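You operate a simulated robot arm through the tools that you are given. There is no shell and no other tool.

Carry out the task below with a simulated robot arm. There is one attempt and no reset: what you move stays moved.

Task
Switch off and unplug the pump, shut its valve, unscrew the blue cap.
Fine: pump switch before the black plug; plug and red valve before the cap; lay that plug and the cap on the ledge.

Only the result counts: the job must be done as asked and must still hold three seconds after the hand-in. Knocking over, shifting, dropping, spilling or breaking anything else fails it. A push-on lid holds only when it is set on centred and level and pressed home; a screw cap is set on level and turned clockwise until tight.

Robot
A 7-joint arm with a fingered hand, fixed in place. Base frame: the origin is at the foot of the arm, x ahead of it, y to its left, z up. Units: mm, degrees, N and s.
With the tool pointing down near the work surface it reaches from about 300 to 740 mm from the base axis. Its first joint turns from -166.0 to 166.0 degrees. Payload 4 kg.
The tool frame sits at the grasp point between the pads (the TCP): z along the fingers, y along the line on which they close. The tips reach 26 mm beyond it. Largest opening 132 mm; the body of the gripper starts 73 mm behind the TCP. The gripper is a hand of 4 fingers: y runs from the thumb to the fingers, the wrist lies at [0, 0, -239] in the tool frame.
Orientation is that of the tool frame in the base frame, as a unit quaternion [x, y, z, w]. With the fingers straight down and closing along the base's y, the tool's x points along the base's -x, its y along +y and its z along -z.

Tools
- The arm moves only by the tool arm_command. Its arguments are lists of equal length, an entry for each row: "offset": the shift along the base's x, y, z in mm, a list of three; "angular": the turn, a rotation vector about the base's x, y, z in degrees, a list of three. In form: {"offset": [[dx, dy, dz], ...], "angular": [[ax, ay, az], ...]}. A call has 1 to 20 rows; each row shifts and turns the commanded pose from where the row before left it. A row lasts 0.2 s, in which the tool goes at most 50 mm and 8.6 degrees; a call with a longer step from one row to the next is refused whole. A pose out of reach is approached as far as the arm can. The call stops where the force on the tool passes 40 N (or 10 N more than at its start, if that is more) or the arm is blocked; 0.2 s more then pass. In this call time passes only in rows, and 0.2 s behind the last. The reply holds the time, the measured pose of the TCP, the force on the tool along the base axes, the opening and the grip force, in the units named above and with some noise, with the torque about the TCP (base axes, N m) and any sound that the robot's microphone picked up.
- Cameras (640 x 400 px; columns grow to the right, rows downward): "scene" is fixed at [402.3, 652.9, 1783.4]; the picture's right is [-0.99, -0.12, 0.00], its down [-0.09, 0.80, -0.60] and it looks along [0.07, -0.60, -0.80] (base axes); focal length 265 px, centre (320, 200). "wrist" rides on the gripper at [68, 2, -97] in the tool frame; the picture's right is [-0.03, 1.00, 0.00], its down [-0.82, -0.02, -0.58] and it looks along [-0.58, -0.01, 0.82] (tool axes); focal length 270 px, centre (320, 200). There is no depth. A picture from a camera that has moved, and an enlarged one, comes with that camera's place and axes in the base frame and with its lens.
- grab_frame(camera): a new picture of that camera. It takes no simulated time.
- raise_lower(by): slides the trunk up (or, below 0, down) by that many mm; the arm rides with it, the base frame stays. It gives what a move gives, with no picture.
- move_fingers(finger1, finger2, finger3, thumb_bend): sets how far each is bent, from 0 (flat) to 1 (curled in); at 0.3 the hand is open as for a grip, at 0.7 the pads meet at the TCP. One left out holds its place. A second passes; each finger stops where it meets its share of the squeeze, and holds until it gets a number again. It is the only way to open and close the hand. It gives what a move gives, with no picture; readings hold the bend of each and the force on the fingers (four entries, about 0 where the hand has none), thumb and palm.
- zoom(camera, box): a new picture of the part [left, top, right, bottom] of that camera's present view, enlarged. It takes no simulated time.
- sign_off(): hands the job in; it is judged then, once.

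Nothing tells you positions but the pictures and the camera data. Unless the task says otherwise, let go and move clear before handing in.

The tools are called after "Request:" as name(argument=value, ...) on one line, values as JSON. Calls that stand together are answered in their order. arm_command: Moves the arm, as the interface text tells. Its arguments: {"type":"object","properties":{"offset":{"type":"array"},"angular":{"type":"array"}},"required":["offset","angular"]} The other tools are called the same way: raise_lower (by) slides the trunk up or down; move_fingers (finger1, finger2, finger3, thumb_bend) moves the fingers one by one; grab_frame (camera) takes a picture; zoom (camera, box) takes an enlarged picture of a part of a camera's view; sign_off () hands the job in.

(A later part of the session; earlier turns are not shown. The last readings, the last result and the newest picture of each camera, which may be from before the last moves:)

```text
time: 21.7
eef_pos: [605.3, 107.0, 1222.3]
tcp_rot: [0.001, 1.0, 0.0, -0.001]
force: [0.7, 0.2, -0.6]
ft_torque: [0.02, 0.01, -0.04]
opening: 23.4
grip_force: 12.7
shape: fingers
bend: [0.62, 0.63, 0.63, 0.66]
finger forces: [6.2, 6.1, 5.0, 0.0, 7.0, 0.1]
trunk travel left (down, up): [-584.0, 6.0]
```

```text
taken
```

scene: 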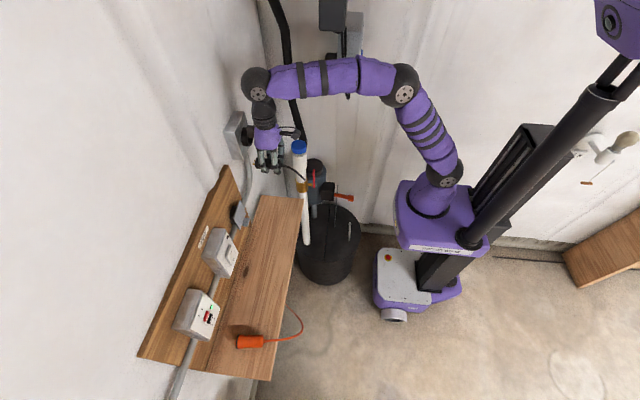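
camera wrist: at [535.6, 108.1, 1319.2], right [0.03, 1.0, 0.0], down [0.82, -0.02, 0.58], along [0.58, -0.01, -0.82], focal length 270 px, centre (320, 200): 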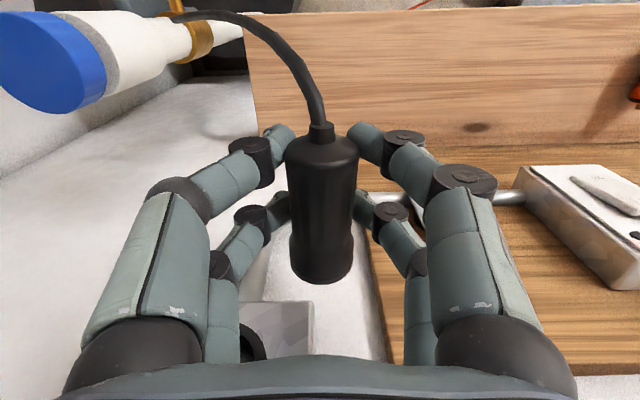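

The plug is out and held, with prongs clear of the socket. I'll lower it straight down toward the ledge in stages.

Request:
arm_command(offset=[[0, 0, -30], [0, 0, -40], [0, 0, -40], [0, 0, -40], [0, 0, -40], [0, 0, -30]], angular=[[0, 0, 0], [0, 0, 0], [0, 0, 0], [0, 0, 0], [0, 0, 0], [0, 0, 0]])

Request:
grab_frame(camera="wrist")

Request:
zoom(camera="scene", box=[200, 90, 340, 230])

```text
time: 23.1
eef_pos: [605.1, 105.4, 1001.1]
tcp_rot: [0.0, 1.0, 0.0, 0.0]
force: [-0.6, 0.9, -1.0]
ft_torque: [-0.03, 0.03, 0.02]
opening: 23.4
grip_force: 12.3
shape: fingers
bend: [0.62, 0.63, 0.63, 0.66]
finger forces: [6.3, 5.9, 4.9, 0.0, 6.9, 0.0]
trunk travel left (down, up): [-584.0, 6.0]
```

```text
taken
camera wrist: at [535.5, 107.2, 1097.5], right [0.03, 1.0, 0.0], down [0.82, -0.02, 0.58], along [0.58, -0.01, -0.82], focal length 270 px, centre (320, 200)
```

wrist: 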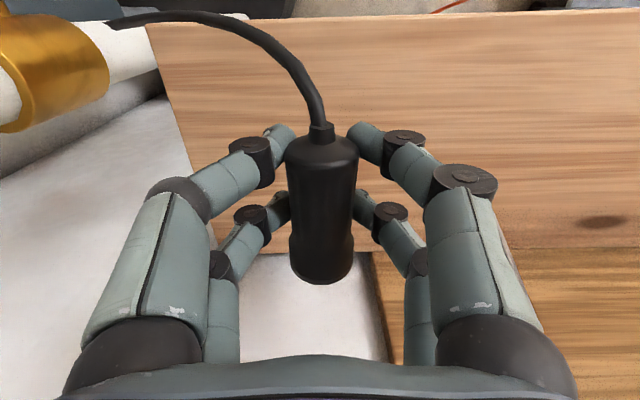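

```text
2.86 times, centred on (270, 160) of scene
camera zoom: at [402.3, 652.9, 1783.4], right [-0.99, -0.12, 0.0], down [-0.09, 0.8, -0.6], along [0.07, -0.6, -0.8], focal length 756 px, centre (463, 314)
```

zoom: 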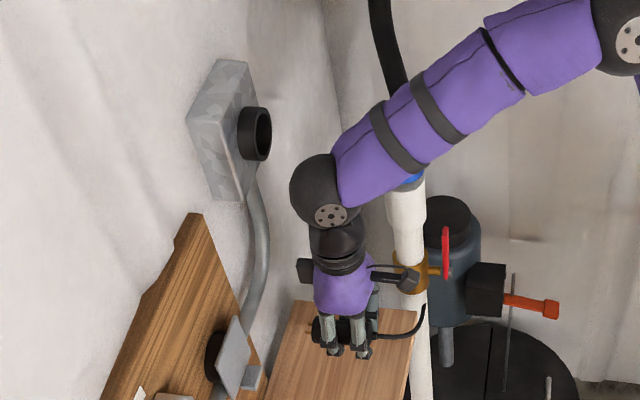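

The plug hangs over the ledge with room all round, and the forearm is well clear of the pipe. I'll go down to about 20 mm above the surface, then in small steps until I feel contact.

Request:
arm_command(offset=[[0, 0, -15], [0, 0, -15], [0, 0, -5], [0, 0, -4], [0, 0, -3], [0, 0, -3]], angular=[[0, 0, 0], [0, 0, 0], [0, 0, 0], [0, 0, 0], [0, 0, 0], [0, 0, 0]])

Request:
grab_frame(camera="wrist")

Request:
zoom(camera="scene", box=[240, 170, 320, 230])

```text
time: 24.5
eef_pos: [603.4, 107.6, 957.6]
tcp_rot: [0.0, 1.0, 0.0, 0.0]
force: [0.4, 0.2, -1.9]
ft_torque: [-0.03, 0.04, 0.02]
opening: 23.5
grip_force: 12.1
shape: fingers
bend: [0.62, 0.63, 0.64, 0.66]
finger forces: [6.3, 6.0, 4.9, 0.1, 6.9, 0.0]
trunk travel left (down, up): [-584.0, 6.0]
```

```text
taken
camera wrist: at [533.8, 109.7, 1054.8], right [0.03, 1.0, 0.0], down [0.82, -0.02, 0.58], along [0.58, -0.01, -0.82], focal length 270 px, centre (320, 200)
```

wrist: 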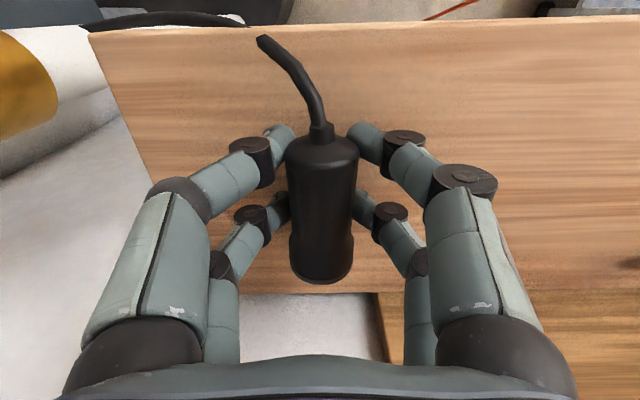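

```text
6.67 times, centred on (280, 200) of scene
camera zoom: at [402.3, 652.9, 1783.4], right [-0.99, -0.12, 0.0], down [-0.09, 0.8, -0.6], along [0.07, -0.6, -0.8], focal length 1764 px, centre (587, 200)
```

zoom: 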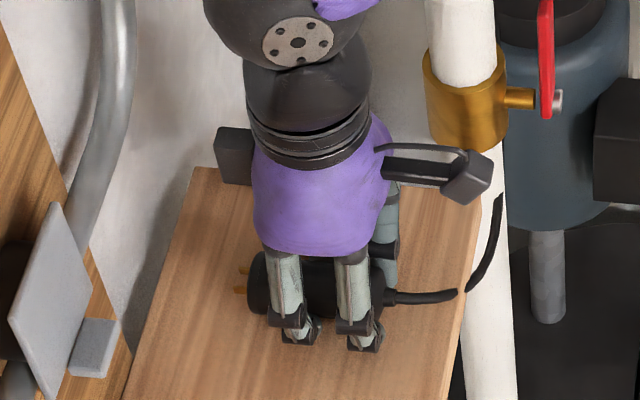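

The plug is still just above the ledge (force near zero). I'll keep lowering in 2 mm steps until the force shows contact.

Request:
arm_command(offset=[[0, 0, -2], [0, 0, -2], [0, 0, -2], [0, 0, -2], [0, 0, -2]], angular=[[0, 0, 0], [0, 0, 0], [0, 0, 0], [0, 0, 0], [0, 0, 0]])

Request:
zoom(camera="scene", box=[240, 170, 320, 230])

```text
time: 25.7
eef_pos: [602.3, 107.8, 952.5]
tcp_rot: [0.0, 1.0, 0.001, 0.005]
force: [-3.1, 1.5, 28.0]
ft_torque: [0.28, 0.11, -0.04]
opening: 23.5
grip_force: 25.9
shape: fingers
bend: [0.66, 0.65, 0.65, 0.67]
finger forces: [19.0, 13.0, 12.9, 0.0, 6.9, 0.0]
trunk travel left (down, up): [-584.0, 6.0]
```

```text
6.67 times, centred on (280, 200) of scene
camera zoom: at [402.3, 652.9, 1783.4], right [-0.99, -0.12, 0.0], down [-0.09, 0.8, -0.6], along [0.07, -0.6, -0.8], focal length 1764 px, centre (587, 200)
```

zoom: 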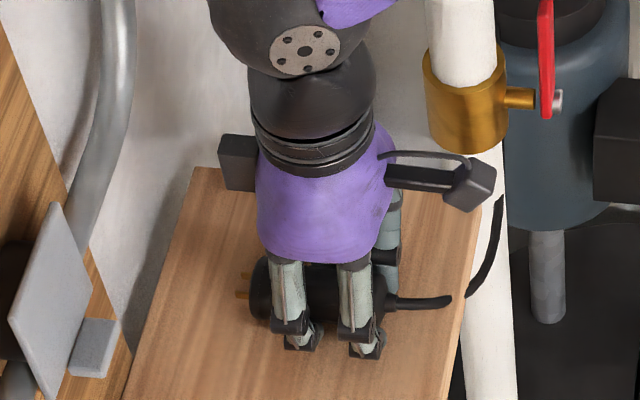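

Contact: 28 N upward, so the plug is on the ledge at TCP z≈955. I'll ease up about 7 mm to take off the load before releasing.

Request:
arm_command(offset=[[0, 0, 4], [0, 0, 3]], angular=[[0, 0, 0], [0, 0, 0]])

Request:
grab_frame(camera="wrist")

Request:
zoom(camera="scene", box=[240, 170, 320, 230])

```text
time: 26.3
eef_pos: [601.7, 105.7, 952.6]
tcp_rot: [0.0, 1.0, 0.0, -0.002]
force: [-0.4, 0.6, -0.7]
ft_torque: [0.0, 0.06, 0.0]
opening: 23.6
grip_force: 11.5
shape: fingers
bend: [0.64, 0.64, 0.65, 0.67]
finger forces: [6.1, 5.8, 4.8, 0.0, 6.5, 0.1]
trunk travel left (down, up): [-584.0, 6.0]
```

```text
taken
camera wrist: at [533.6, 108.4, 1050.3], right [0.03, 1.0, 0.0], down [0.82, -0.02, 0.57], along [0.57, -0.02, -0.82], focal length 270 px, centre (320, 200)
```

wrist: 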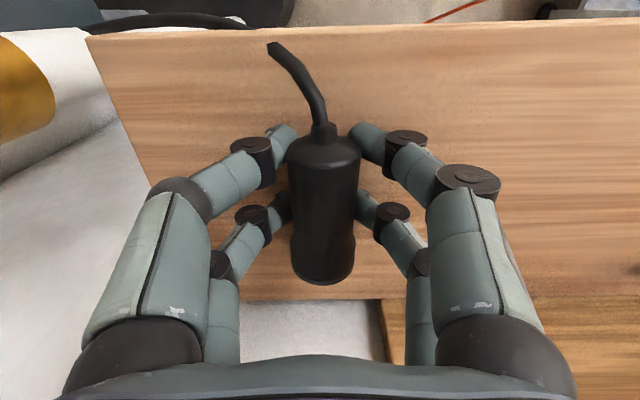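

```text
6.67 times, centred on (280, 200) of scene
camera zoom: at [402.3, 652.9, 1783.4], right [-0.99, -0.12, 0.0], down [-0.09, 0.8, -0.6], along [0.07, -0.6, -0.8], focal length 1764 px, centre (587, 200)
```

zoom: 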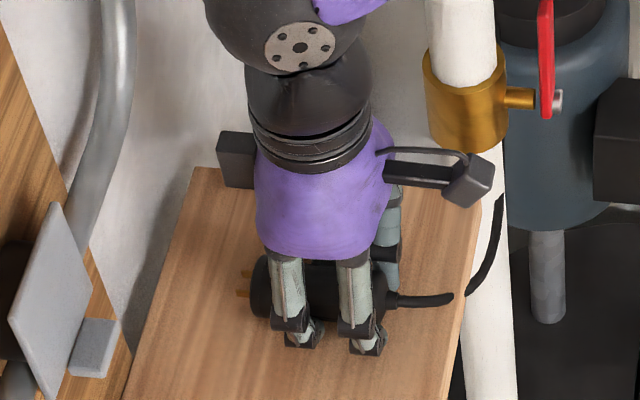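

The load is off and the plug is resting on or just above the ledge. I'll open slightly to let go, keeping the tips from pressing down.

Request:
arm_command(offset=[[0, 0, 1]], angular=[[0, 0, 0]])

Request:
move_fingers(finger1=0.58, finger2=0.58, finger3=0.58, thumb_bend=0.58)

Request:
grab_frame(camera="wrist")

Request:
zoom(camera="scene", box=[240, 170, 320, 230])

```text
time: 26.7
eef_pos: [601.1, 106.8, 954.9]
tcp_rot: [0.0, 1.0, 0.0, 0.0]
force: [-0.4, 0.1, -0.5]
ft_torque: [-0.03, 0.02, 0.01]
opening: 23.6
grip_force: 11.1
shape: fingers
bend: [0.64, 0.64, 0.65, 0.67]
finger forces: [6.1, 5.9, 4.9, 0.1, 6.6, 0.0]
trunk travel left (down, up): [-584.0, 6.0]
```

```text
time: 27.7
eef_pos: [603.3, 106.5, 955.7]
tcp_rot: [0.0, 1.0, 0.001, 0.001]
force: [0.1, 0.7, -0.4]
ft_torque: [0.03, -0.02, -0.02]
opening: 41.9
grip_force: 0.0
shape: fingers
bend: [0.57, 0.57, 0.57, 0.57]
finger forces: [0.1, 0.1, 0.0, 0.1, 0.0, 0.0]
trunk travel left (down, up): [-584.0, 6.0]
```

```text
taken
camera wrist: at [534.1, 109.2, 1053.4], right [0.03, 1.0, 0.0], down [0.82, -0.02, 0.58], along [0.58, -0.01, -0.82], focal length 270 px, centre (320, 200)
```

wrist: 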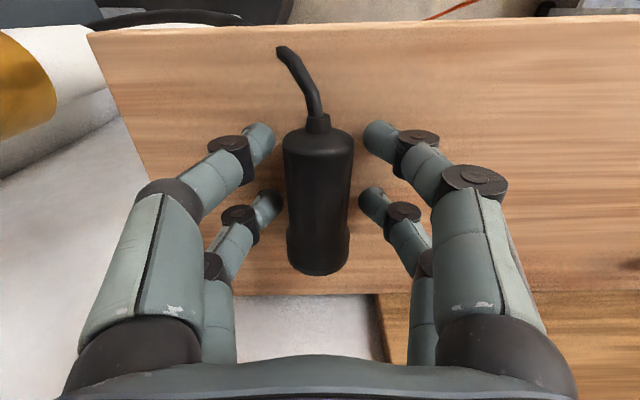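

```text
6.67 times, centred on (280, 200) of scene
camera zoom: at [402.3, 652.9, 1783.4], right [-0.99, -0.12, 0.0], down [-0.09, 0.8, -0.6], along [0.07, -0.6, -0.8], focal length 1764 px, centre (587, 200)
```

zoom: 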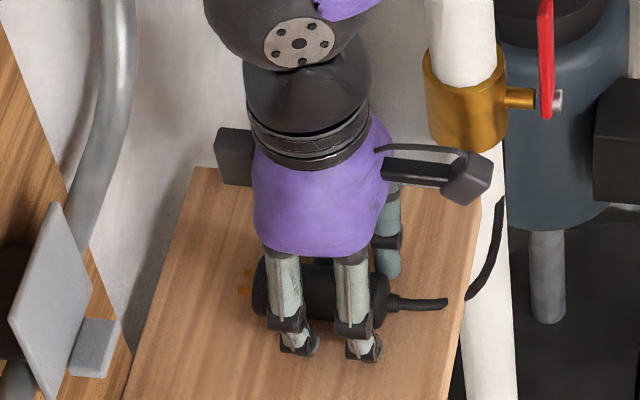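

The plug is resting on the ledge and the hand is free of it. I'll open a bit wider and lift straight up.

Request:
move_fingers(finger1=0.48, finger2=0.48, finger3=0.48, thumb_bend=0.48)

Request:
arm_command(offset=[[0, 0, 10], [0, 0, 25], [0, 0, 40], [0, 0, 50], [0, 0, 50]], angular=[[0, 0, 0], [0, 0, 0], [0, 0, 0], [0, 0, 0], [0, 0, 0]])

Request:
grab_frame(camera="wrist")

Request:
zoom(camera="scene", box=[230, 140, 370, 250])

```text
time: 28.7
eef_pos: [602.8, 107.4, 957.0]
tcp_rot: [0.0, 1.0, 0.0, 0.0]
force: [-0.6, 0.1, -1.0]
ft_torque: [-0.02, 0.02, -0.02]
opening: 72.2
grip_force: 0.1
shape: fingers
bend: [0.48, 0.48, 0.48, 0.48]
finger forces: [0.1, 0.0, 0.1, 0.1, 0.0, 0.1]
trunk travel left (down, up): [-584.0, 6.0]
```

```text
time: 29.9
eef_pos: [601.4, 108.4, 1133.2]
tcp_rot: [0.0, 1.0, 0.001, 0.0]
force: [-0.2, -0.7, -0.5]
ft_torque: [0.03, 0.05, 0.01]
opening: 72.1
grip_force: 0.1
shape: fingers
bend: [0.48, 0.48, 0.48, 0.48]
finger forces: [0.0, 0.0, 0.1, 0.0, 0.1, 0.0]
trunk travel left (down, up): [-584.0, 6.0]
```

```text
taken
camera wrist: at [532.5, 109.4, 1230.4], right [0.02, 1.0, 0.0], down [0.82, -0.02, 0.58], along [0.58, -0.01, -0.82], focal length 270 px, centre (320, 200)
```

wrist: 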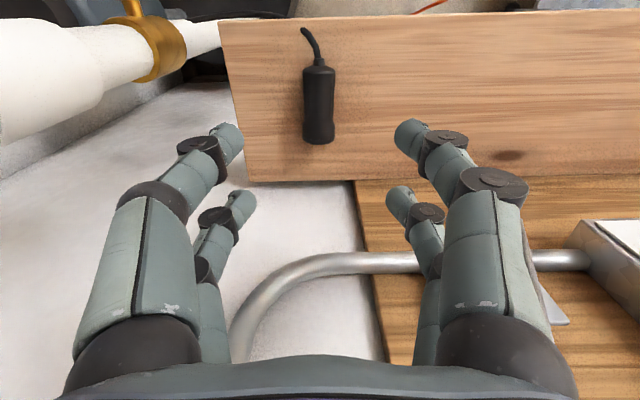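

```text
3.64 times, centred on (300, 195) of scene
camera zoom: at [402.3, 652.9, 1783.4], right [-0.99, -0.12, 0.0], down [-0.09, 0.8, -0.6], along [0.07, -0.6, -0.8], focal length 962 px, centre (393, 218)
```

zoom: 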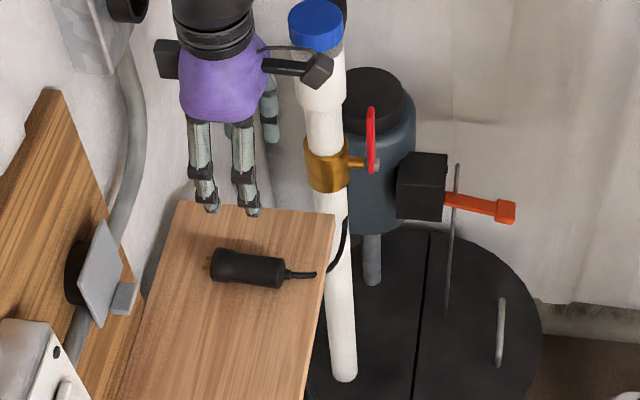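

The black plug lies on the ledge. Next is the red valve: its lever stands upright (open) at about x=510, y=-62, from pivot z≈918 to z≈1013. I'll back off toward the robot and tilt the tool 45° forward-down to push it.

Request:
arm_command(offset=[[-40, 0, 0], [-40, 0, 0], [-45, 0, 0], [-45, 0, 0], [0, -20, 0], [0, -22, 0], [0, -22, 0], [0, -22, 0], [0, -22, 0], [0, -20, 0]], angular=[[0, 0, 0], [0, 0, 0], [0, 0, 0], [0, 0, 0], [0, -7.5, 0], [0, -7.5, 0], [0, -7.5, 0], [0, -7.5, 0], [0, -7.5, 0], [0, -7.5, 0]])

Request:
move_fingers(finger1=0.85, finger2=0.7, finger3=0.7, thumb_bend=1.0)

Request:
grab_frame(camera="wrist")

Request:
grab_frame(camera="scene")

```text
time: 32.1
eef_pos: [443.4, -21.8, 1140.5]
tcp_rot: [-0.001, 0.924, 0.0, 0.383]
force: [-0.4, 0.0, -0.2]
ft_torque: [-0.01, 0.0, -0.02]
opening: 72.3
grip_force: 0.1
shape: fingers
bend: [0.48, 0.48, 0.48, 0.48]
finger forces: [0.0, 0.0, 0.1, 0.1, 0.0, 0.0]
out of reach, approached as far as the arm can: row 10
trunk travel left (down, up): [-584.0, 6.0]
```

```text
time: 33.1
eef_pos: [443.0, -22.0, 1139.4]
tcp_rot: [0.0, 0.924, 0.0, 0.381]
force: [-0.5, 0.3, -0.4]
ft_torque: [0.0, 0.0, -0.03]
opening: 12.1
grip_force: 0.0
shape: fingers
bend: [0.83, 0.7, 0.7, 0.98]
finger forces: [0.0, 0.0, 0.0, 0.0, 0.0, 0.0]
trunk travel left (down, up): [-584.0, 6.0]
```

```text
taken
camera wrist: at [326.2, -19.5, 1160.7], right [0.02, 1.0, 0.02], down [0.17, -0.02, 0.98], along [0.98, -0.01, -0.17], focal length 270 px, centre (320, 200)
```

wrist: 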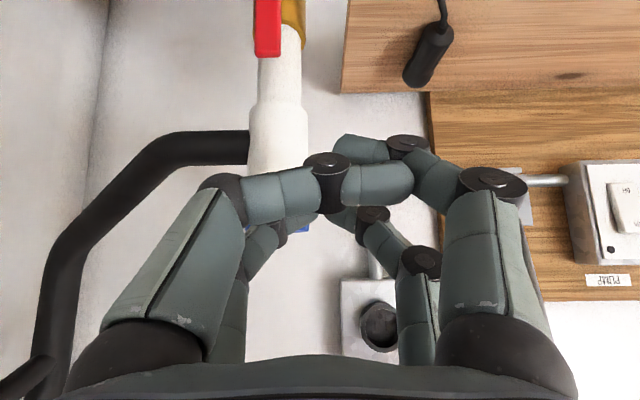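

```text
taken
```

scene: 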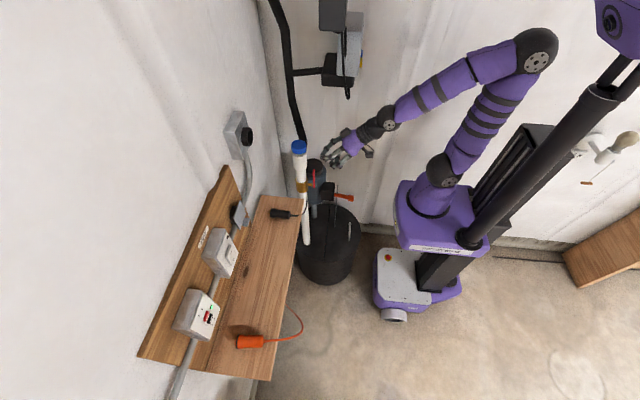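

The lever's top end checks out at about (510, -60, 1015). The arm is folded close to its limit here, so I'll lower the trunk, which brings the hand straight down in front of the lever.

Request:
raise_lower(by=-130)

Request:
arm_command(offset=[[0, 0, 30], [0, 0, 40], [0, 0, 40]], angular=[[0, 0, 0], [0, 0, 0], [0, 0, 0]])

Request:
raise_lower(by=-120)

Request:
grab_frame(camera="wrist")

Request:
grab_frame(camera="scene")

```text
time: 34.7
eef_pos: [442.1, -21.2, 1011.1]
tcp_rot: [0.0, 0.924, 0.0, 0.382]
force: [0.1, 0.5, -0.3]
ft_torque: [0.03, 0.03, 0.0]
opening: 14.5
grip_force: 0.1
shape: fingers
bend: [0.83, 0.7, 0.7, 0.99]
finger forces: [0.1, 0.0, 0.1, 0.0, 0.0, 0.0]
trunk travel left (down, up): [-454.0, 136.0]
```

```text
time: 35.5
eef_pos: [441.8, -22.2, 1117.8]
tcp_rot: [0.0, 0.925, 0.0, 0.38]
force: [0.4, 0.1, -0.1]
ft_torque: [-0.03, -0.02, -0.01]
opening: 14.5
grip_force: 0.0
shape: fingers
bend: [0.83, 0.7, 0.7, 0.99]
finger forces: [0.1, 0.2, 0.1, 0.0, 0.1, 0.0]
trunk travel left (down, up): [-454.0, 136.0]
```

```text
time: 37.0
eef_pos: [442.5, -21.2, 998.8]
tcp_rot: [0.0, 0.924, 0.001, 0.381]
force: [-0.1, -0.2, -0.2]
ft_torque: [-0.02, 0.02, -0.02]
opening: 14.5
grip_force: 0.0
shape: fingers
bend: [0.83, 0.7, 0.7, 0.99]
finger forces: [0.0, 0.1, 0.1, 0.0, 0.1, 0.0]
trunk travel left (down, up): [-334.0, 256.0]
```

```text
taken
camera wrist: at [325.9, -20.0, 1018.8], right [0.02, 1.0, 0.02], down [0.17, -0.02, 0.98], along [0.98, -0.01, -0.17], focal length 270 px, centre (320, 200)
```

wrist: 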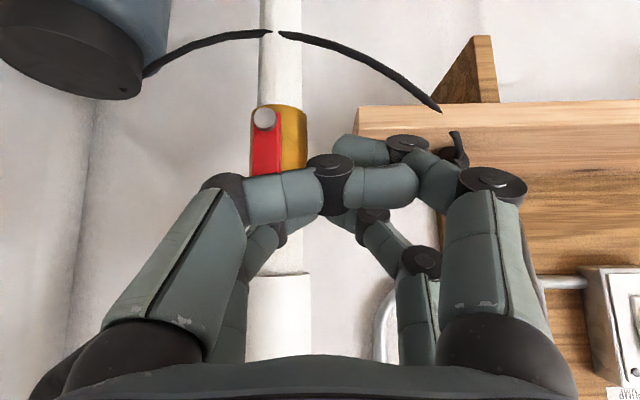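

```text
taken
```

scene: 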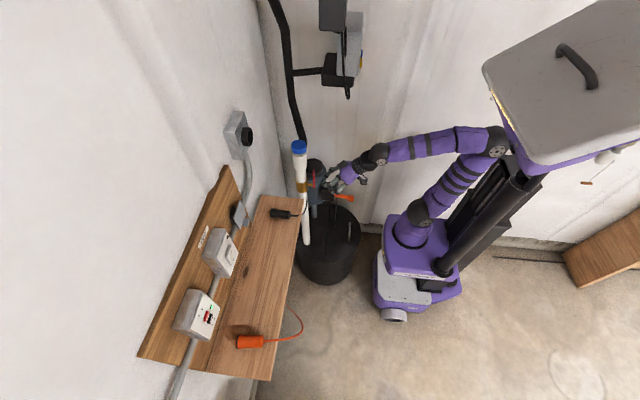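

I now face the lever: pivot bolt at about (505, -61, 925). I'll zoom in for any stop or marking showing which way it turns.

Request:
zoom(camera="wrist", box=[220, 80, 340, 180])

Request:
zoom(camera="scene", box=[285, 150, 365, 220])

```text
4.00 times, centred on (280, 130) of wrist
camera zoom: at [325.9, -20.0, 1018.8], right [0.02, 1.0, 0.02], down [0.17, -0.02, 0.98], along [0.98, -0.01, -0.17], focal length 1081 px, centre (480, 480)
```

zoom: 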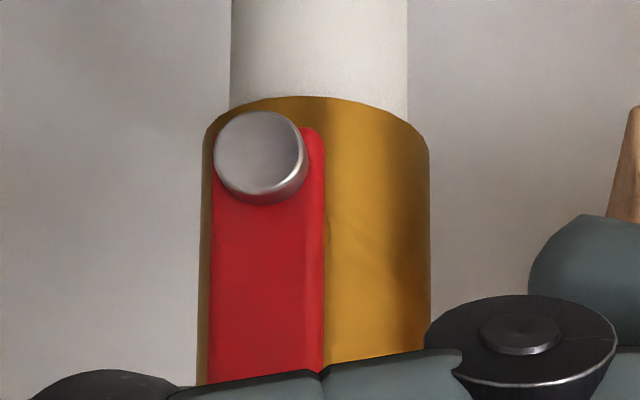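

```text
5.71 times, centred on (325, 185) of scene
camera zoom: at [402.3, 652.9, 1783.4], right [-0.99, -0.12, 0.0], down [-0.09, 0.8, -0.6], along [0.07, -0.6, -0.8], focal length 1512 px, centre (291, 286)
```

zoom: 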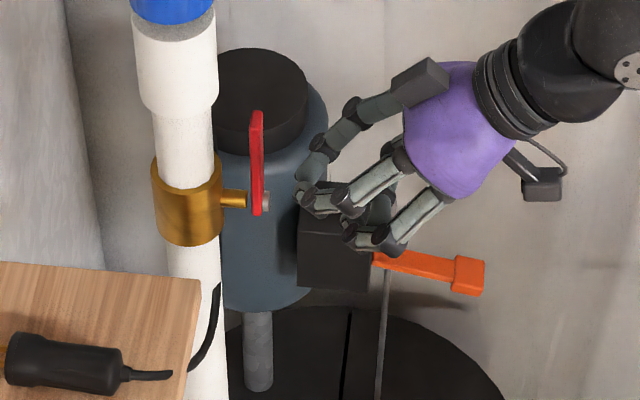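

No stop is visible, so I'll use feel: clockwise (top toward -y) first. I'll bring the closed fingertips beside the lever's upper end on its +y side.

Request:
arm_command(offset=[[14, 0, -8], [14, 0, -8], [14, 0, 0]], angular=[[0, 0, 0], [0, 0, 0], [0, 0, 0]])

Request:
grab_frame(camera="wrist")

Request:
zoom(camera="scene", box=[285, 150, 365, 220])

```text
time: 37.8
eef_pos: [483.5, -21.2, 983.3]
tcp_rot: [-0.001, 0.925, 0.001, 0.381]
force: [-2.5, 5.1, -0.8]
ft_torque: [0.01, 0.0, 0.0]
opening: 14.7
grip_force: 2.4
shape: fingers
bend: [0.83, 0.69, 0.71, 0.99]
finger forces: [0.0, 0.0, 5.2, 0.0, 0.0, 0.0]
trunk travel left (down, up): [-334.0, 256.0]
```

```text
taken
camera wrist: at [367.4, -19.5, 1003.8], right [0.02, 1.0, 0.02], down [0.17, -0.02, 0.98], along [0.98, -0.01, -0.17], focal length 270 px, centre (320, 200)
```

wrist: 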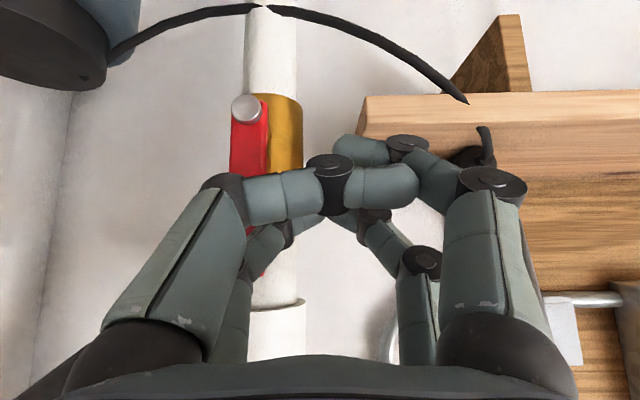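

```text
5.71 times, centred on (325, 185) of scene
camera zoom: at [402.3, 652.9, 1783.4], right [-0.99, -0.12, 0.0], down [-0.09, 0.8, -0.6], along [0.07, -0.6, -0.8], focal length 1512 px, centre (291, 286)
```

zoom: 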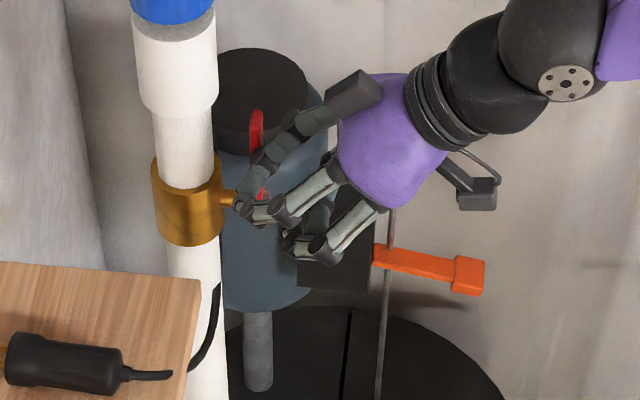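

Finger3 already touches the lever's +y edge (5 N). I'll push gently toward -y and watch whether the lever yields.

Request:
arm_command(offset=[[0, -4, 0], [0, -4, 0], [0, -4, 0]], angular=[[0, 0, 0], [0, 0, 0], [0, 0, 0]])

Request:
grab_frame(camera="wrist")

Request:
zoom(camera="scene", box=[285, 150, 365, 220])

```text
time: 38.6
eef_pos: [484.9, -32.9, 982.7]
tcp_rot: [-0.001, 0.925, 0.0, 0.381]
force: [-8.1, 13.5, -1.5]
ft_torque: [-0.1, -0.06, 0.11]
opening: 14.7
grip_force: 6.7
shape: fingers
bend: [0.83, 0.66, 0.72, 0.99]
finger forces: [0.1, 0.0, 14.9, 0.0, 0.1, 0.0]
trunk travel left (down, up): [-334.0, 256.0]
```

```text
taken
camera wrist: at [366.9, -30.6, 1003.8], right [0.02, 1.0, 0.02], down [0.17, -0.02, 0.98], along [0.98, -0.01, -0.17], focal length 270 px, centre (320, 200)
```

wrist: 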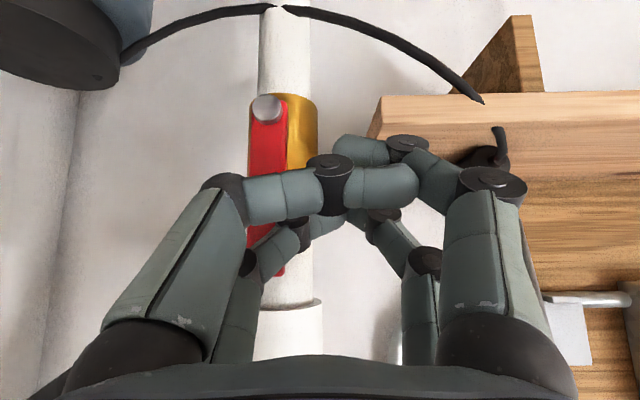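

```text
5.71 times, centred on (325, 185) of scene
camera zoom: at [402.3, 652.9, 1783.4], right [-0.99, -0.12, 0.0], down [-0.09, 0.8, -0.6], along [0.07, -0.6, -0.8], focal length 1512 px, centre (291, 286)
```

zoom: 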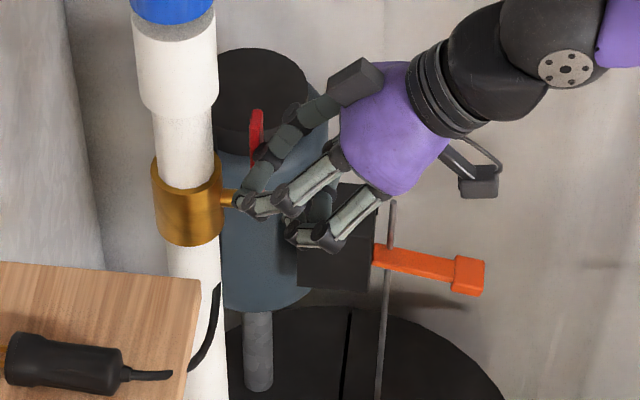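

The lever didn't budge with 14 N toward -y, so it may be stopped that way. I'll back off, go round to its -y side and test the other direction.

Request:
arm_command(offset=[[0, 10, 0], [-25, 5, 0], [-40, 0, 0], [0, -35, 0], [0, -45, 0], [0, -32, 0]], angular=[[0, 0, 0], [0, 0, 0], [0, 0, 0], [0, 0, 0], [0, 0, 0], [0, 0, 0]])

Request:
move_fingers(finger1=0.85, finger2=0.7, finger3=0.7, thumb_bend=1.0)

Request:
grab_frame(camera="wrist")

Request:
zoom(camera="scene", box=[285, 150, 365, 220])

```text
time: 40.0
eef_pos: [418.8, -130.6, 982.9]
tcp_rot: [-0.001, 0.925, 0.001, 0.381]
force: [-0.2, 0.3, -0.3]
ft_torque: [-0.01, 0.02, -0.03]
opening: 14.6
grip_force: 0.1
shape: fingers
bend: [0.83, 0.7, 0.7, 0.99]
finger forces: [0.0, 0.0, 0.1, 0.0, 0.0, 0.0]
trunk travel left (down, up): [-334.0, 256.0]
```

```text
time: 41.0
eef_pos: [418.4, -130.2, 982.2]
tcp_rot: [0.0, 0.925, 0.0, 0.381]
force: [0.1, 0.6, -0.2]
ft_torque: [0.0, -0.02, -0.01]
opening: 14.9
grip_force: 0.0
shape: fingers
bend: [0.83, 0.7, 0.7, 0.99]
finger forces: [0.0, 0.0, 0.0, 0.1, 0.0, 0.1]
trunk travel left (down, up): [-334.0, 256.0]
```

```text
taken
camera wrist: at [301.8, -128.6, 1002.6], right [0.02, 1.0, 0.02], down [0.17, -0.02, 0.98], along [0.98, -0.01, -0.17], focal length 270 px, centre (320, 200)
```

wrist: 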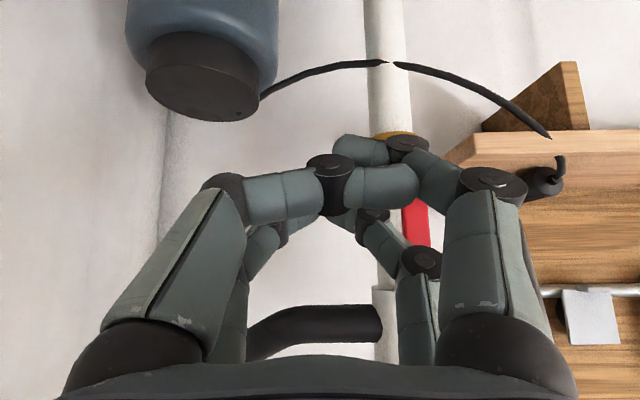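

```text
5.71 times, centred on (325, 185) of scene
camera zoom: at [402.3, 652.9, 1783.4], right [-0.99, -0.12, 0.0], down [-0.09, 0.8, -0.6], along [0.07, -0.6, -0.8], focal length 1512 px, centre (291, 286)
```

zoom: 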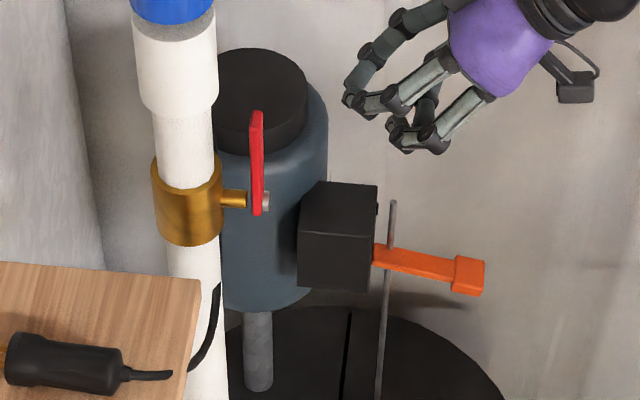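

The lever still stands upright. I'll go forward on its -y side and push gently toward +y.

Request:
arm_command(offset=[[22, 0, 0], [22, 0, 0], [22, 0, 0], [0, 12, 0], [0, 10, 0], [0, 6, 0], [0, 5, 0], [0, 4, 0]], angular=[[0, 0, 0], [0, 0, 0], [0, 0, 0], [0, 0, 0], [0, 0, 0], [0, 0, 0], [0, 0, 0], [0, 0, 0]])

Request:
grab_frame(camera="wrist")

Request:
zoom(camera="scene", box=[285, 150, 365, 220])

```text
time: 42.8
eef_pos: [485.8, -94.3, 982.5]
tcp_rot: [-0.001, 0.924, 0.0, 0.382]
force: [-1.3, -1.2, 0.8]
ft_torque: [0.03, -0.01, 0.03]
opening: 14.6
grip_force: 0.8
shape: fingers
bend: [0.83, 0.7, 0.7, 0.99]
finger forces: [0.0, 1.1, 0.0, 0.0, 0.0, 0.0]
trunk travel left (down, up): [-334.0, 256.0]
```

```text
taken
camera wrist: at [368.6, -92.4, 1002.6], right [0.02, 1.0, 0.02], down [0.17, -0.02, 0.98], along [0.98, -0.01, -0.17], focal length 270 px, centre (320, 200)
```

wrist: 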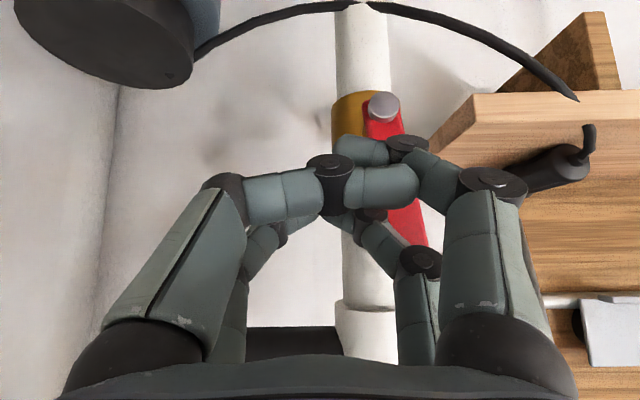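

```text
5.71 times, centred on (325, 185) of scene
camera zoom: at [402.3, 652.9, 1783.4], right [-0.99, -0.12, 0.0], down [-0.09, 0.8, -0.6], along [0.07, -0.6, -0.8], focal length 1512 px, centre (291, 286)
```

zoom: 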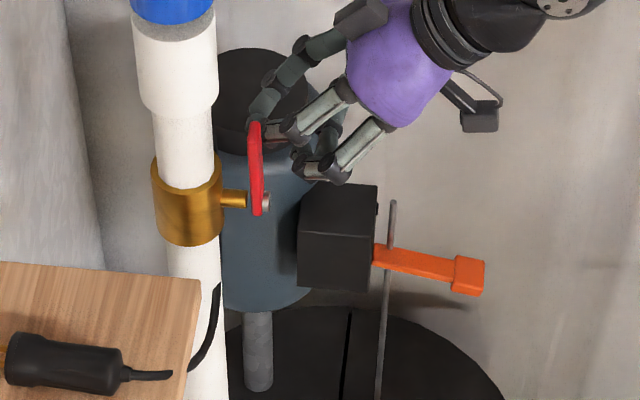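

With barely 1 N the lever swings toward +y, so that is the closing direction. I'll follow its arc over and down in small steps.

Request:
arm_command(offset=[[0, 10, 0], [0, 12, 1], [0, 12, 1], [0, 10, 1], [0, 8, 0], [0, 5, -6]], angular=[[0, 0, 0], [0, 0, 0], [0, 0, 0], [0, 0, 0], [0, 0, 0], [0, 0, 0]])

Request:
grab_frame(camera="wrist")

Request:
zoom(camera="scene", box=[285, 150, 365, 220])

```text
time: 44.2
eef_pos: [486.5, -37.3, 979.5]
tcp_rot: [0.0, 0.924, 0.0, 0.382]
force: [-0.1, -0.9, -0.1]
ft_torque: [0.0, -0.01, 0.01]
opening: 14.8
grip_force: 0.4
shape: fingers
bend: [0.83, 0.7, 0.7, 0.99]
finger forces: [0.1, 0.3, 0.1, 0.0, 0.0, 0.0]
trunk travel left (down, up): [-334.0, 256.0]
```

```text
taken
camera wrist: at [369.2, -35.0, 999.2], right [0.02, 1.0, 0.02], down [0.17, -0.02, 0.98], along [0.99, -0.01, -0.17], focal length 270 px, centre (320, 200)
```

wrist: 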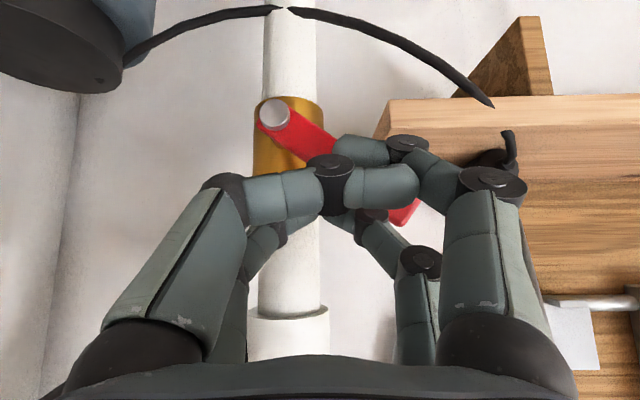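

```text
5.71 times, centred on (325, 185) of scene
camera zoom: at [402.3, 652.9, 1783.4], right [-0.99, -0.12, 0.0], down [-0.09, 0.8, -0.6], along [0.07, -0.6, -0.8], focal length 1512 px, centre (291, 286)
```

zoom: 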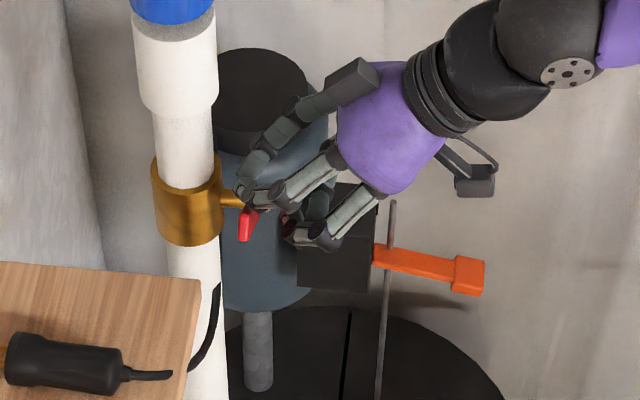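

The lever is at about 55° now. I'll continue down along the arc.

Request:
arm_command(offset=[[0, 5, -7], [0, 5, -8], [0, 4, -9], [0, 3, -8]], angular=[[0, 0, 0], [0, 0, 0], [0, 0, 0], [0, 0, 0]])

Request:
grab_frame(camera="wrist")

Request:
zoom(camera="scene", box=[285, 150, 365, 220])

```text
time: 45.2
eef_pos: [486.0, -19.4, 946.7]
tcp_rot: [0.0, 0.925, 0.0, 0.381]
force: [0.0, -0.2, 1.5]
ft_torque: [0.01, -0.09, -0.03]
opening: 14.6
grip_force: 1.4
shape: fingers
bend: [0.83, 0.7, 0.7, 0.99]
finger forces: [0.0, 0.8, 1.5, 0.1, 0.0, 0.0]
trunk travel left (down, up): [-334.0, 256.0]
```

```text
taken
camera wrist: at [369.0, -17.6, 967.9], right [0.02, 1.0, 0.02], down [0.17, -0.02, 0.98], along [0.98, -0.01, -0.17], focal length 270 px, centre (320, 200)
```

wrist: 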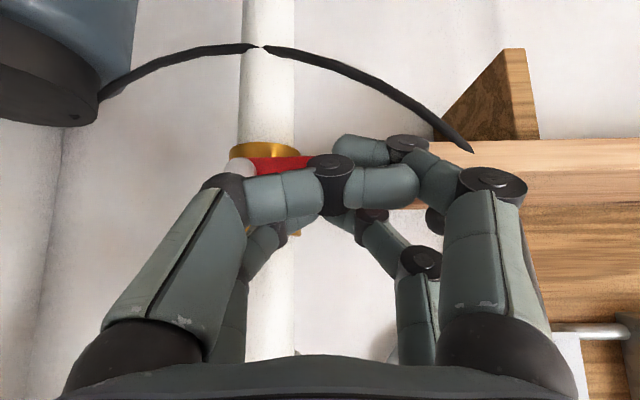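

```text
5.71 times, centred on (325, 185) of scene
camera zoom: at [402.3, 652.9, 1783.4], right [-0.99, -0.12, 0.0], down [-0.09, 0.8, -0.6], along [0.07, -0.6, -0.8], focal length 1512 px, centre (291, 286)
```

zoom: 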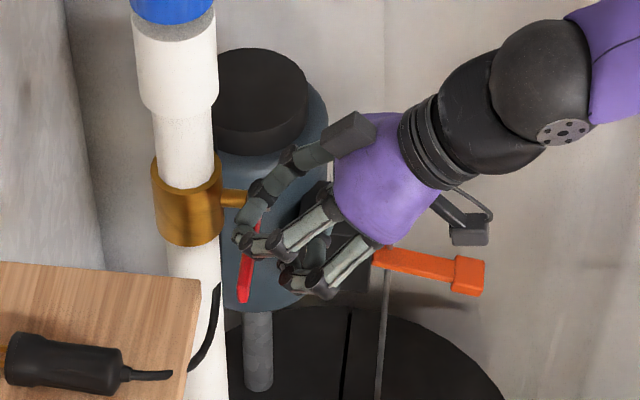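

The lever is nearly level. I'll keep pressing down in small steps until it meets its stop.

Request:
arm_command(offset=[[0, 4, -3], [0, 4, -3], [0, 2, -3], [0, 0, -3]], angular=[[0, 0, 0], [0, 0, 0], [0, 0, 0], [0, 0, 0]])

Request:
grab_frame(camera="wrist")

Request:
zoom(camera="scene", box=[285, 150, 365, 220])

```text
time: 46.1
eef_pos: [489.0, -11.1, 945.0]
tcp_rot: [0.001, 0.921, 0.001, 0.389]
force: [2.1, -0.3, 6.8]
ft_torque: [-0.03, -0.15, -0.01]
opening: 14.7
grip_force: 3.2
shape: fingers
bend: [0.83, 0.71, 0.7, 0.99]
finger forces: [0.1, 3.3, 3.5, 0.0, 0.0, 0.1]
trunk travel left (down, up): [-334.0, 256.0]
stopped in row 4: the force on the tool passed its limit at 42 N (the readings are from after the stop); the commanded pose is now the measured one
```

```text
taken
camera wrist: at [372.1, -8.9, 962.7], right [0.02, 1.0, 0.02], down [0.15, -0.02, 0.99], along [0.99, -0.01, -0.15], focal length 270 px, centre (320, 200)
```

wrist: 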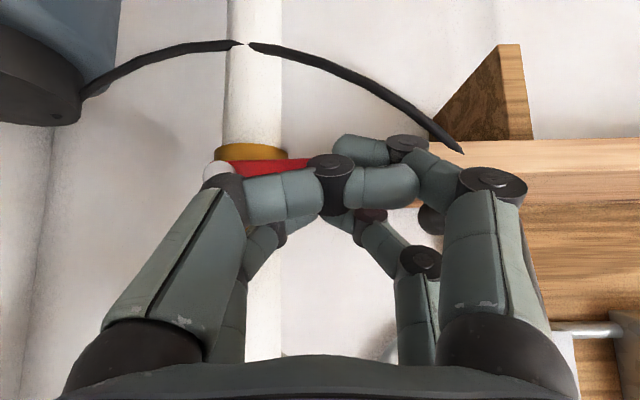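

```text
5.71 times, centred on (325, 185) of scene
camera zoom: at [402.3, 652.9, 1783.4], right [-0.99, -0.12, 0.0], down [-0.09, 0.8, -0.6], along [0.07, -0.6, -0.8], focal length 1512 px, centre (291, 286)
```

zoom: 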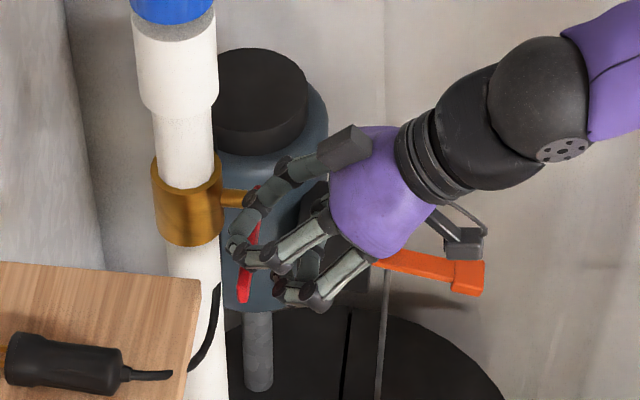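

The push met a firm stop (42 N). I'll lift off and pull back to inspect the lever.

Request:
arm_command(offset=[[0, -2, 10], [-10, 0, 20], [-30, 0, 20], [-30, 0, 0]], angular=[[0, 0, 0], [0, 0, 0], [0, 0, 0], [0, 0, 0]])

Request:
grab_frame(camera="wrist")

Request:
zoom(camera="scene", box=[285, 150, 365, 220])

```text
time: 47.1
eef_pos: [419.2, -13.2, 994.6]
tcp_rot: [0.001, 0.922, 0.0, 0.388]
force: [-0.6, 0.9, -0.4]
ft_torque: [-0.01, 0.0, -0.01]
opening: 14.9
grip_force: 0.1
shape: fingers
bend: [0.83, 0.7, 0.7, 0.99]
finger forces: [0.0, 0.0, 0.0, 0.0, 0.0, 0.1]
trunk travel left (down, up): [-334.0, 256.0]
```

```text
taken
camera wrist: at [302.2, -11.8, 1013.3], right [0.02, 1.0, 0.02], down [0.16, -0.02, 0.99], along [0.99, -0.01, -0.16], focal length 270 px, centre (320, 200)
```

wrist: 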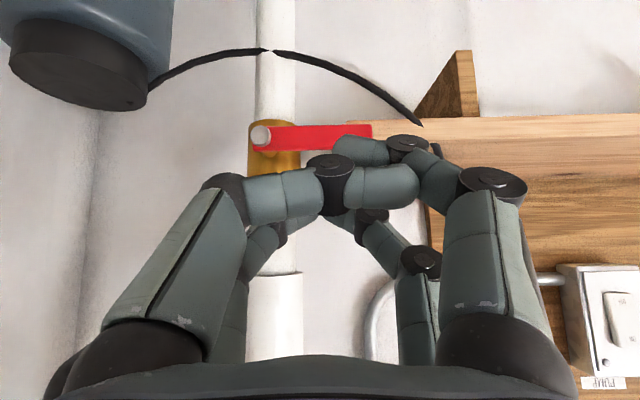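

```text
5.71 times, centred on (325, 185) of scene
camera zoom: at [402.3, 652.9, 1783.4], right [-0.99, -0.12, 0.0], down [-0.09, 0.8, -0.6], along [0.07, -0.6, -0.8], focal length 1512 px, centre (291, 286)
```

zoom: 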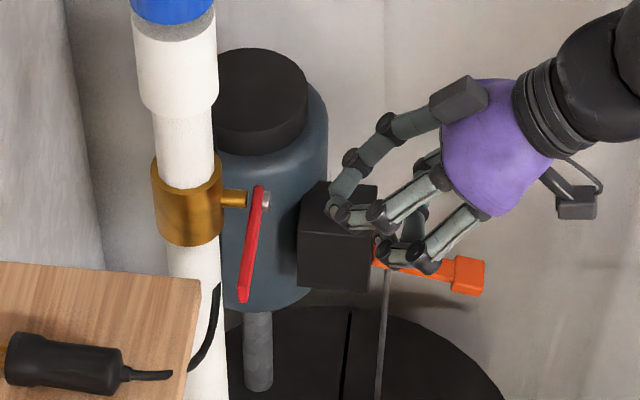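

The lever now lies level across the pipe. I'll zoom to confirm the angle before going on to the cap.

Request:
zoom(camera="wrist", box=[230, 100, 390, 180])

Request:
zoom(camera="scene", box=[300, 165, 340, 215])

```text
4.00 times, centred on (310, 140) of wrist
camera zoom: at [302.2, -11.8, 1013.3], right [0.02, 1.0, 0.02], down [0.16, -0.02, 0.99], along [0.99, -0.01, -0.16], focal length 1081 px, centre (360, 440)
```

zoom: 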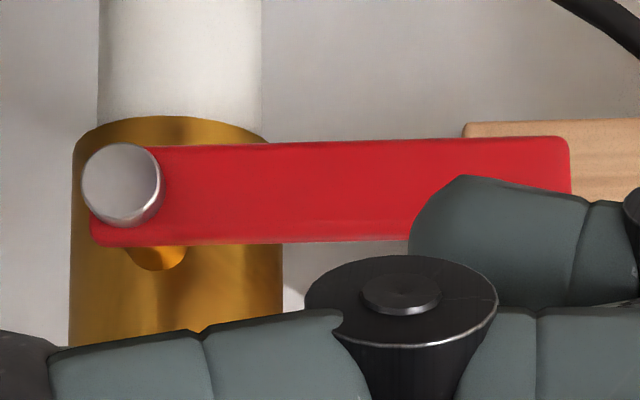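

```text
8.00 times, centred on (320, 190) of scene
camera zoom: at [402.3, 652.9, 1783.4], right [-0.99, -0.12, 0.0], down [-0.09, 0.8, -0.6], along [0.07, -0.6, -0.8], focal length 2116 px, centre (320, 280)
```

zoom: 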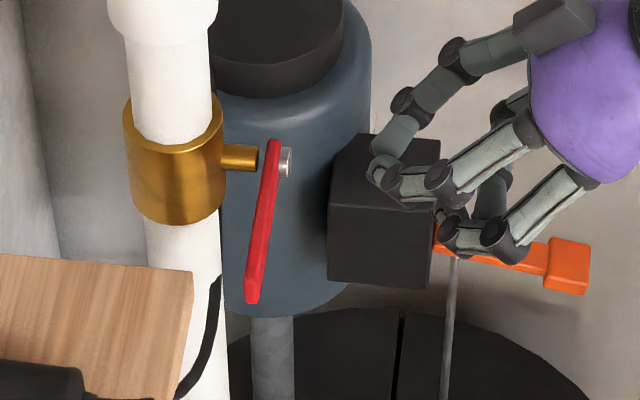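

The valve is shut. Next is the cap, top centre about (565, -62, 1135), 55 mm across. I'll raise the trunk, turn the tool down again and open the hand over it.

Request:
raise_lower(by=200)

Request:
move_fingers(finger1=0.4, finger2=0.4, finger3=0.4, thumb_bend=0.4)

Request:
arm_command(offset=[[5, -5, 15], [5, -5, 15], [5, -5, 15], [5, -5, 15], [5, -5, 15], [5, -5, 10]], angular=[[0, 7.3, 0], [0, 7.3, 0], [0, 7.3, 0], [0, 7.3, 0], [0, 7.3, 0], [0, 7.3, 0]])

Request:
grab_frame(camera="wrist")

Request:
grab_frame(camera="scene")

```text
time: 49.2
eef_pos: [419.0, -13.6, 1195.4]
tcp_rot: [0.0, 0.922, 0.001, 0.388]
force: [-0.6, 0.1, 0.6]
ft_torque: [-0.03, 0.01, -0.01]
opening: 14.5
grip_force: 0.1
shape: fingers
bend: [0.83, 0.7, 0.7, 0.99]
finger forces: [0.1, 0.0, 0.0, 0.1, 0.0, 0.0]
trunk travel left (down, up): [-534.0, 56.0]
```

```text
time: 50.2
eef_pos: [419.5, -13.9, 1194.2]
tcp_rot: [0.0, 0.921, 0.001, 0.389]
force: [0.5, 0.1, 0.4]
ft_torque: [-0.01, 0.01, -0.02]
opening: 99.4
grip_force: 0.1
shape: fingers
bend: [0.4, 0.4, 0.4, 0.4]
finger forces: [0.0, 0.0, 0.0, 0.0, 0.0, 0.0]
trunk travel left (down, up): [-534.0, 56.0]
```

```text
time: 51.6
eef_pos: [450.8, -43.1, 1279.3]
tcp_rot: [0.001, 1.0, 0.001, 0.014]
force: [-0.3, -0.3, 0.4]
ft_torque: [0.0, -0.04, -0.01]
opening: 99.2
grip_force: 0.1
shape: fingers
bend: [0.4, 0.4, 0.4, 0.4]
finger forces: [0.0, 0.1, 0.0, 0.0, 0.1, 0.0]
trunk travel left (down, up): [-534.0, 56.0]
```

```text
taken
camera wrist: at [379.2, -41.3, 1374.2], right [0.03, 1.0, 0.0], down [0.8, -0.02, 0.6], along [0.6, -0.01, -0.8], focal length 270 px, centre (320, 200)
```

wrist: 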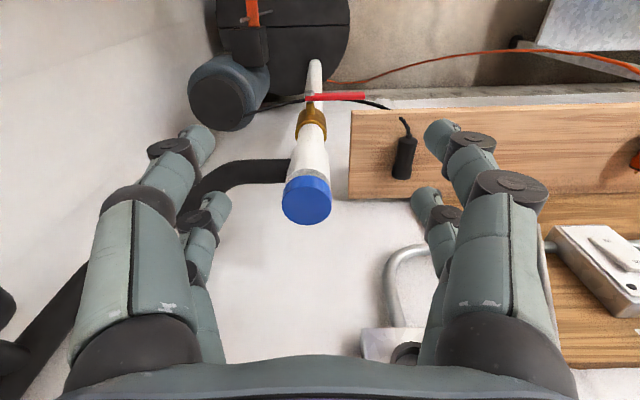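

```text
taken
```

scene: 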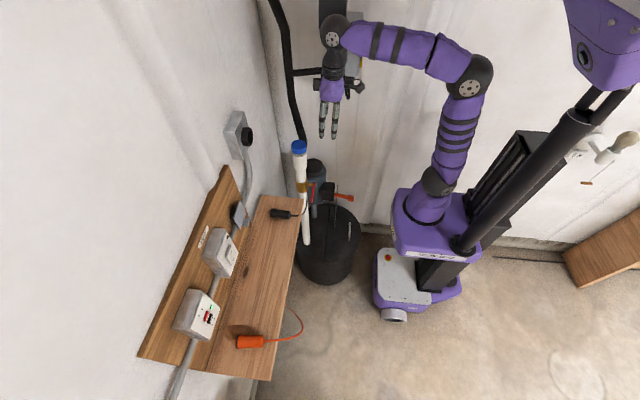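

The cap is in view and the tool is vertical to within about 1.6°. I'll zoom on the cap to fix its centre and height.

Request:
zoom(camera="wrist", box=[250, 150, 370, 250])

Request:
zoom(camera="scene", box=[270, 125, 330, 185])

```text
4.00 times, centred on (310, 200) of wrist
camera zoom: at [379.2, -41.3, 1374.2], right [0.03, 1.0, 0.0], down [0.8, -0.02, 0.6], along [0.6, -0.01, -0.8], focal length 1081 px, centre (360, 200)
```

zoom: 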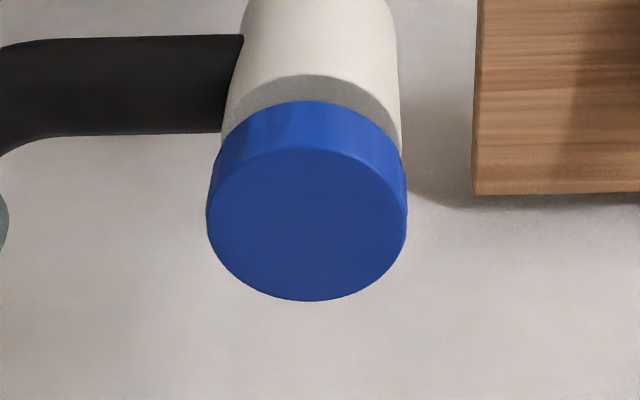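

```text
6.67 times, centred on (300, 155) of scene
camera zoom: at [402.3, 652.9, 1783.4], right [-0.99, -0.12, 0.0], down [-0.09, 0.8, -0.6], along [0.07, -0.6, -0.8], focal length 1764 px, centre (453, 500)
```

zoom: 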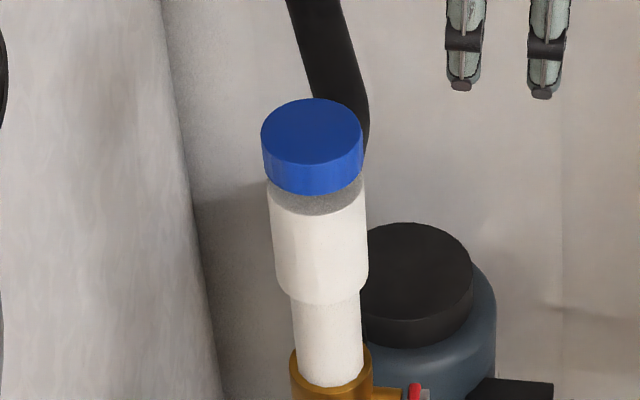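

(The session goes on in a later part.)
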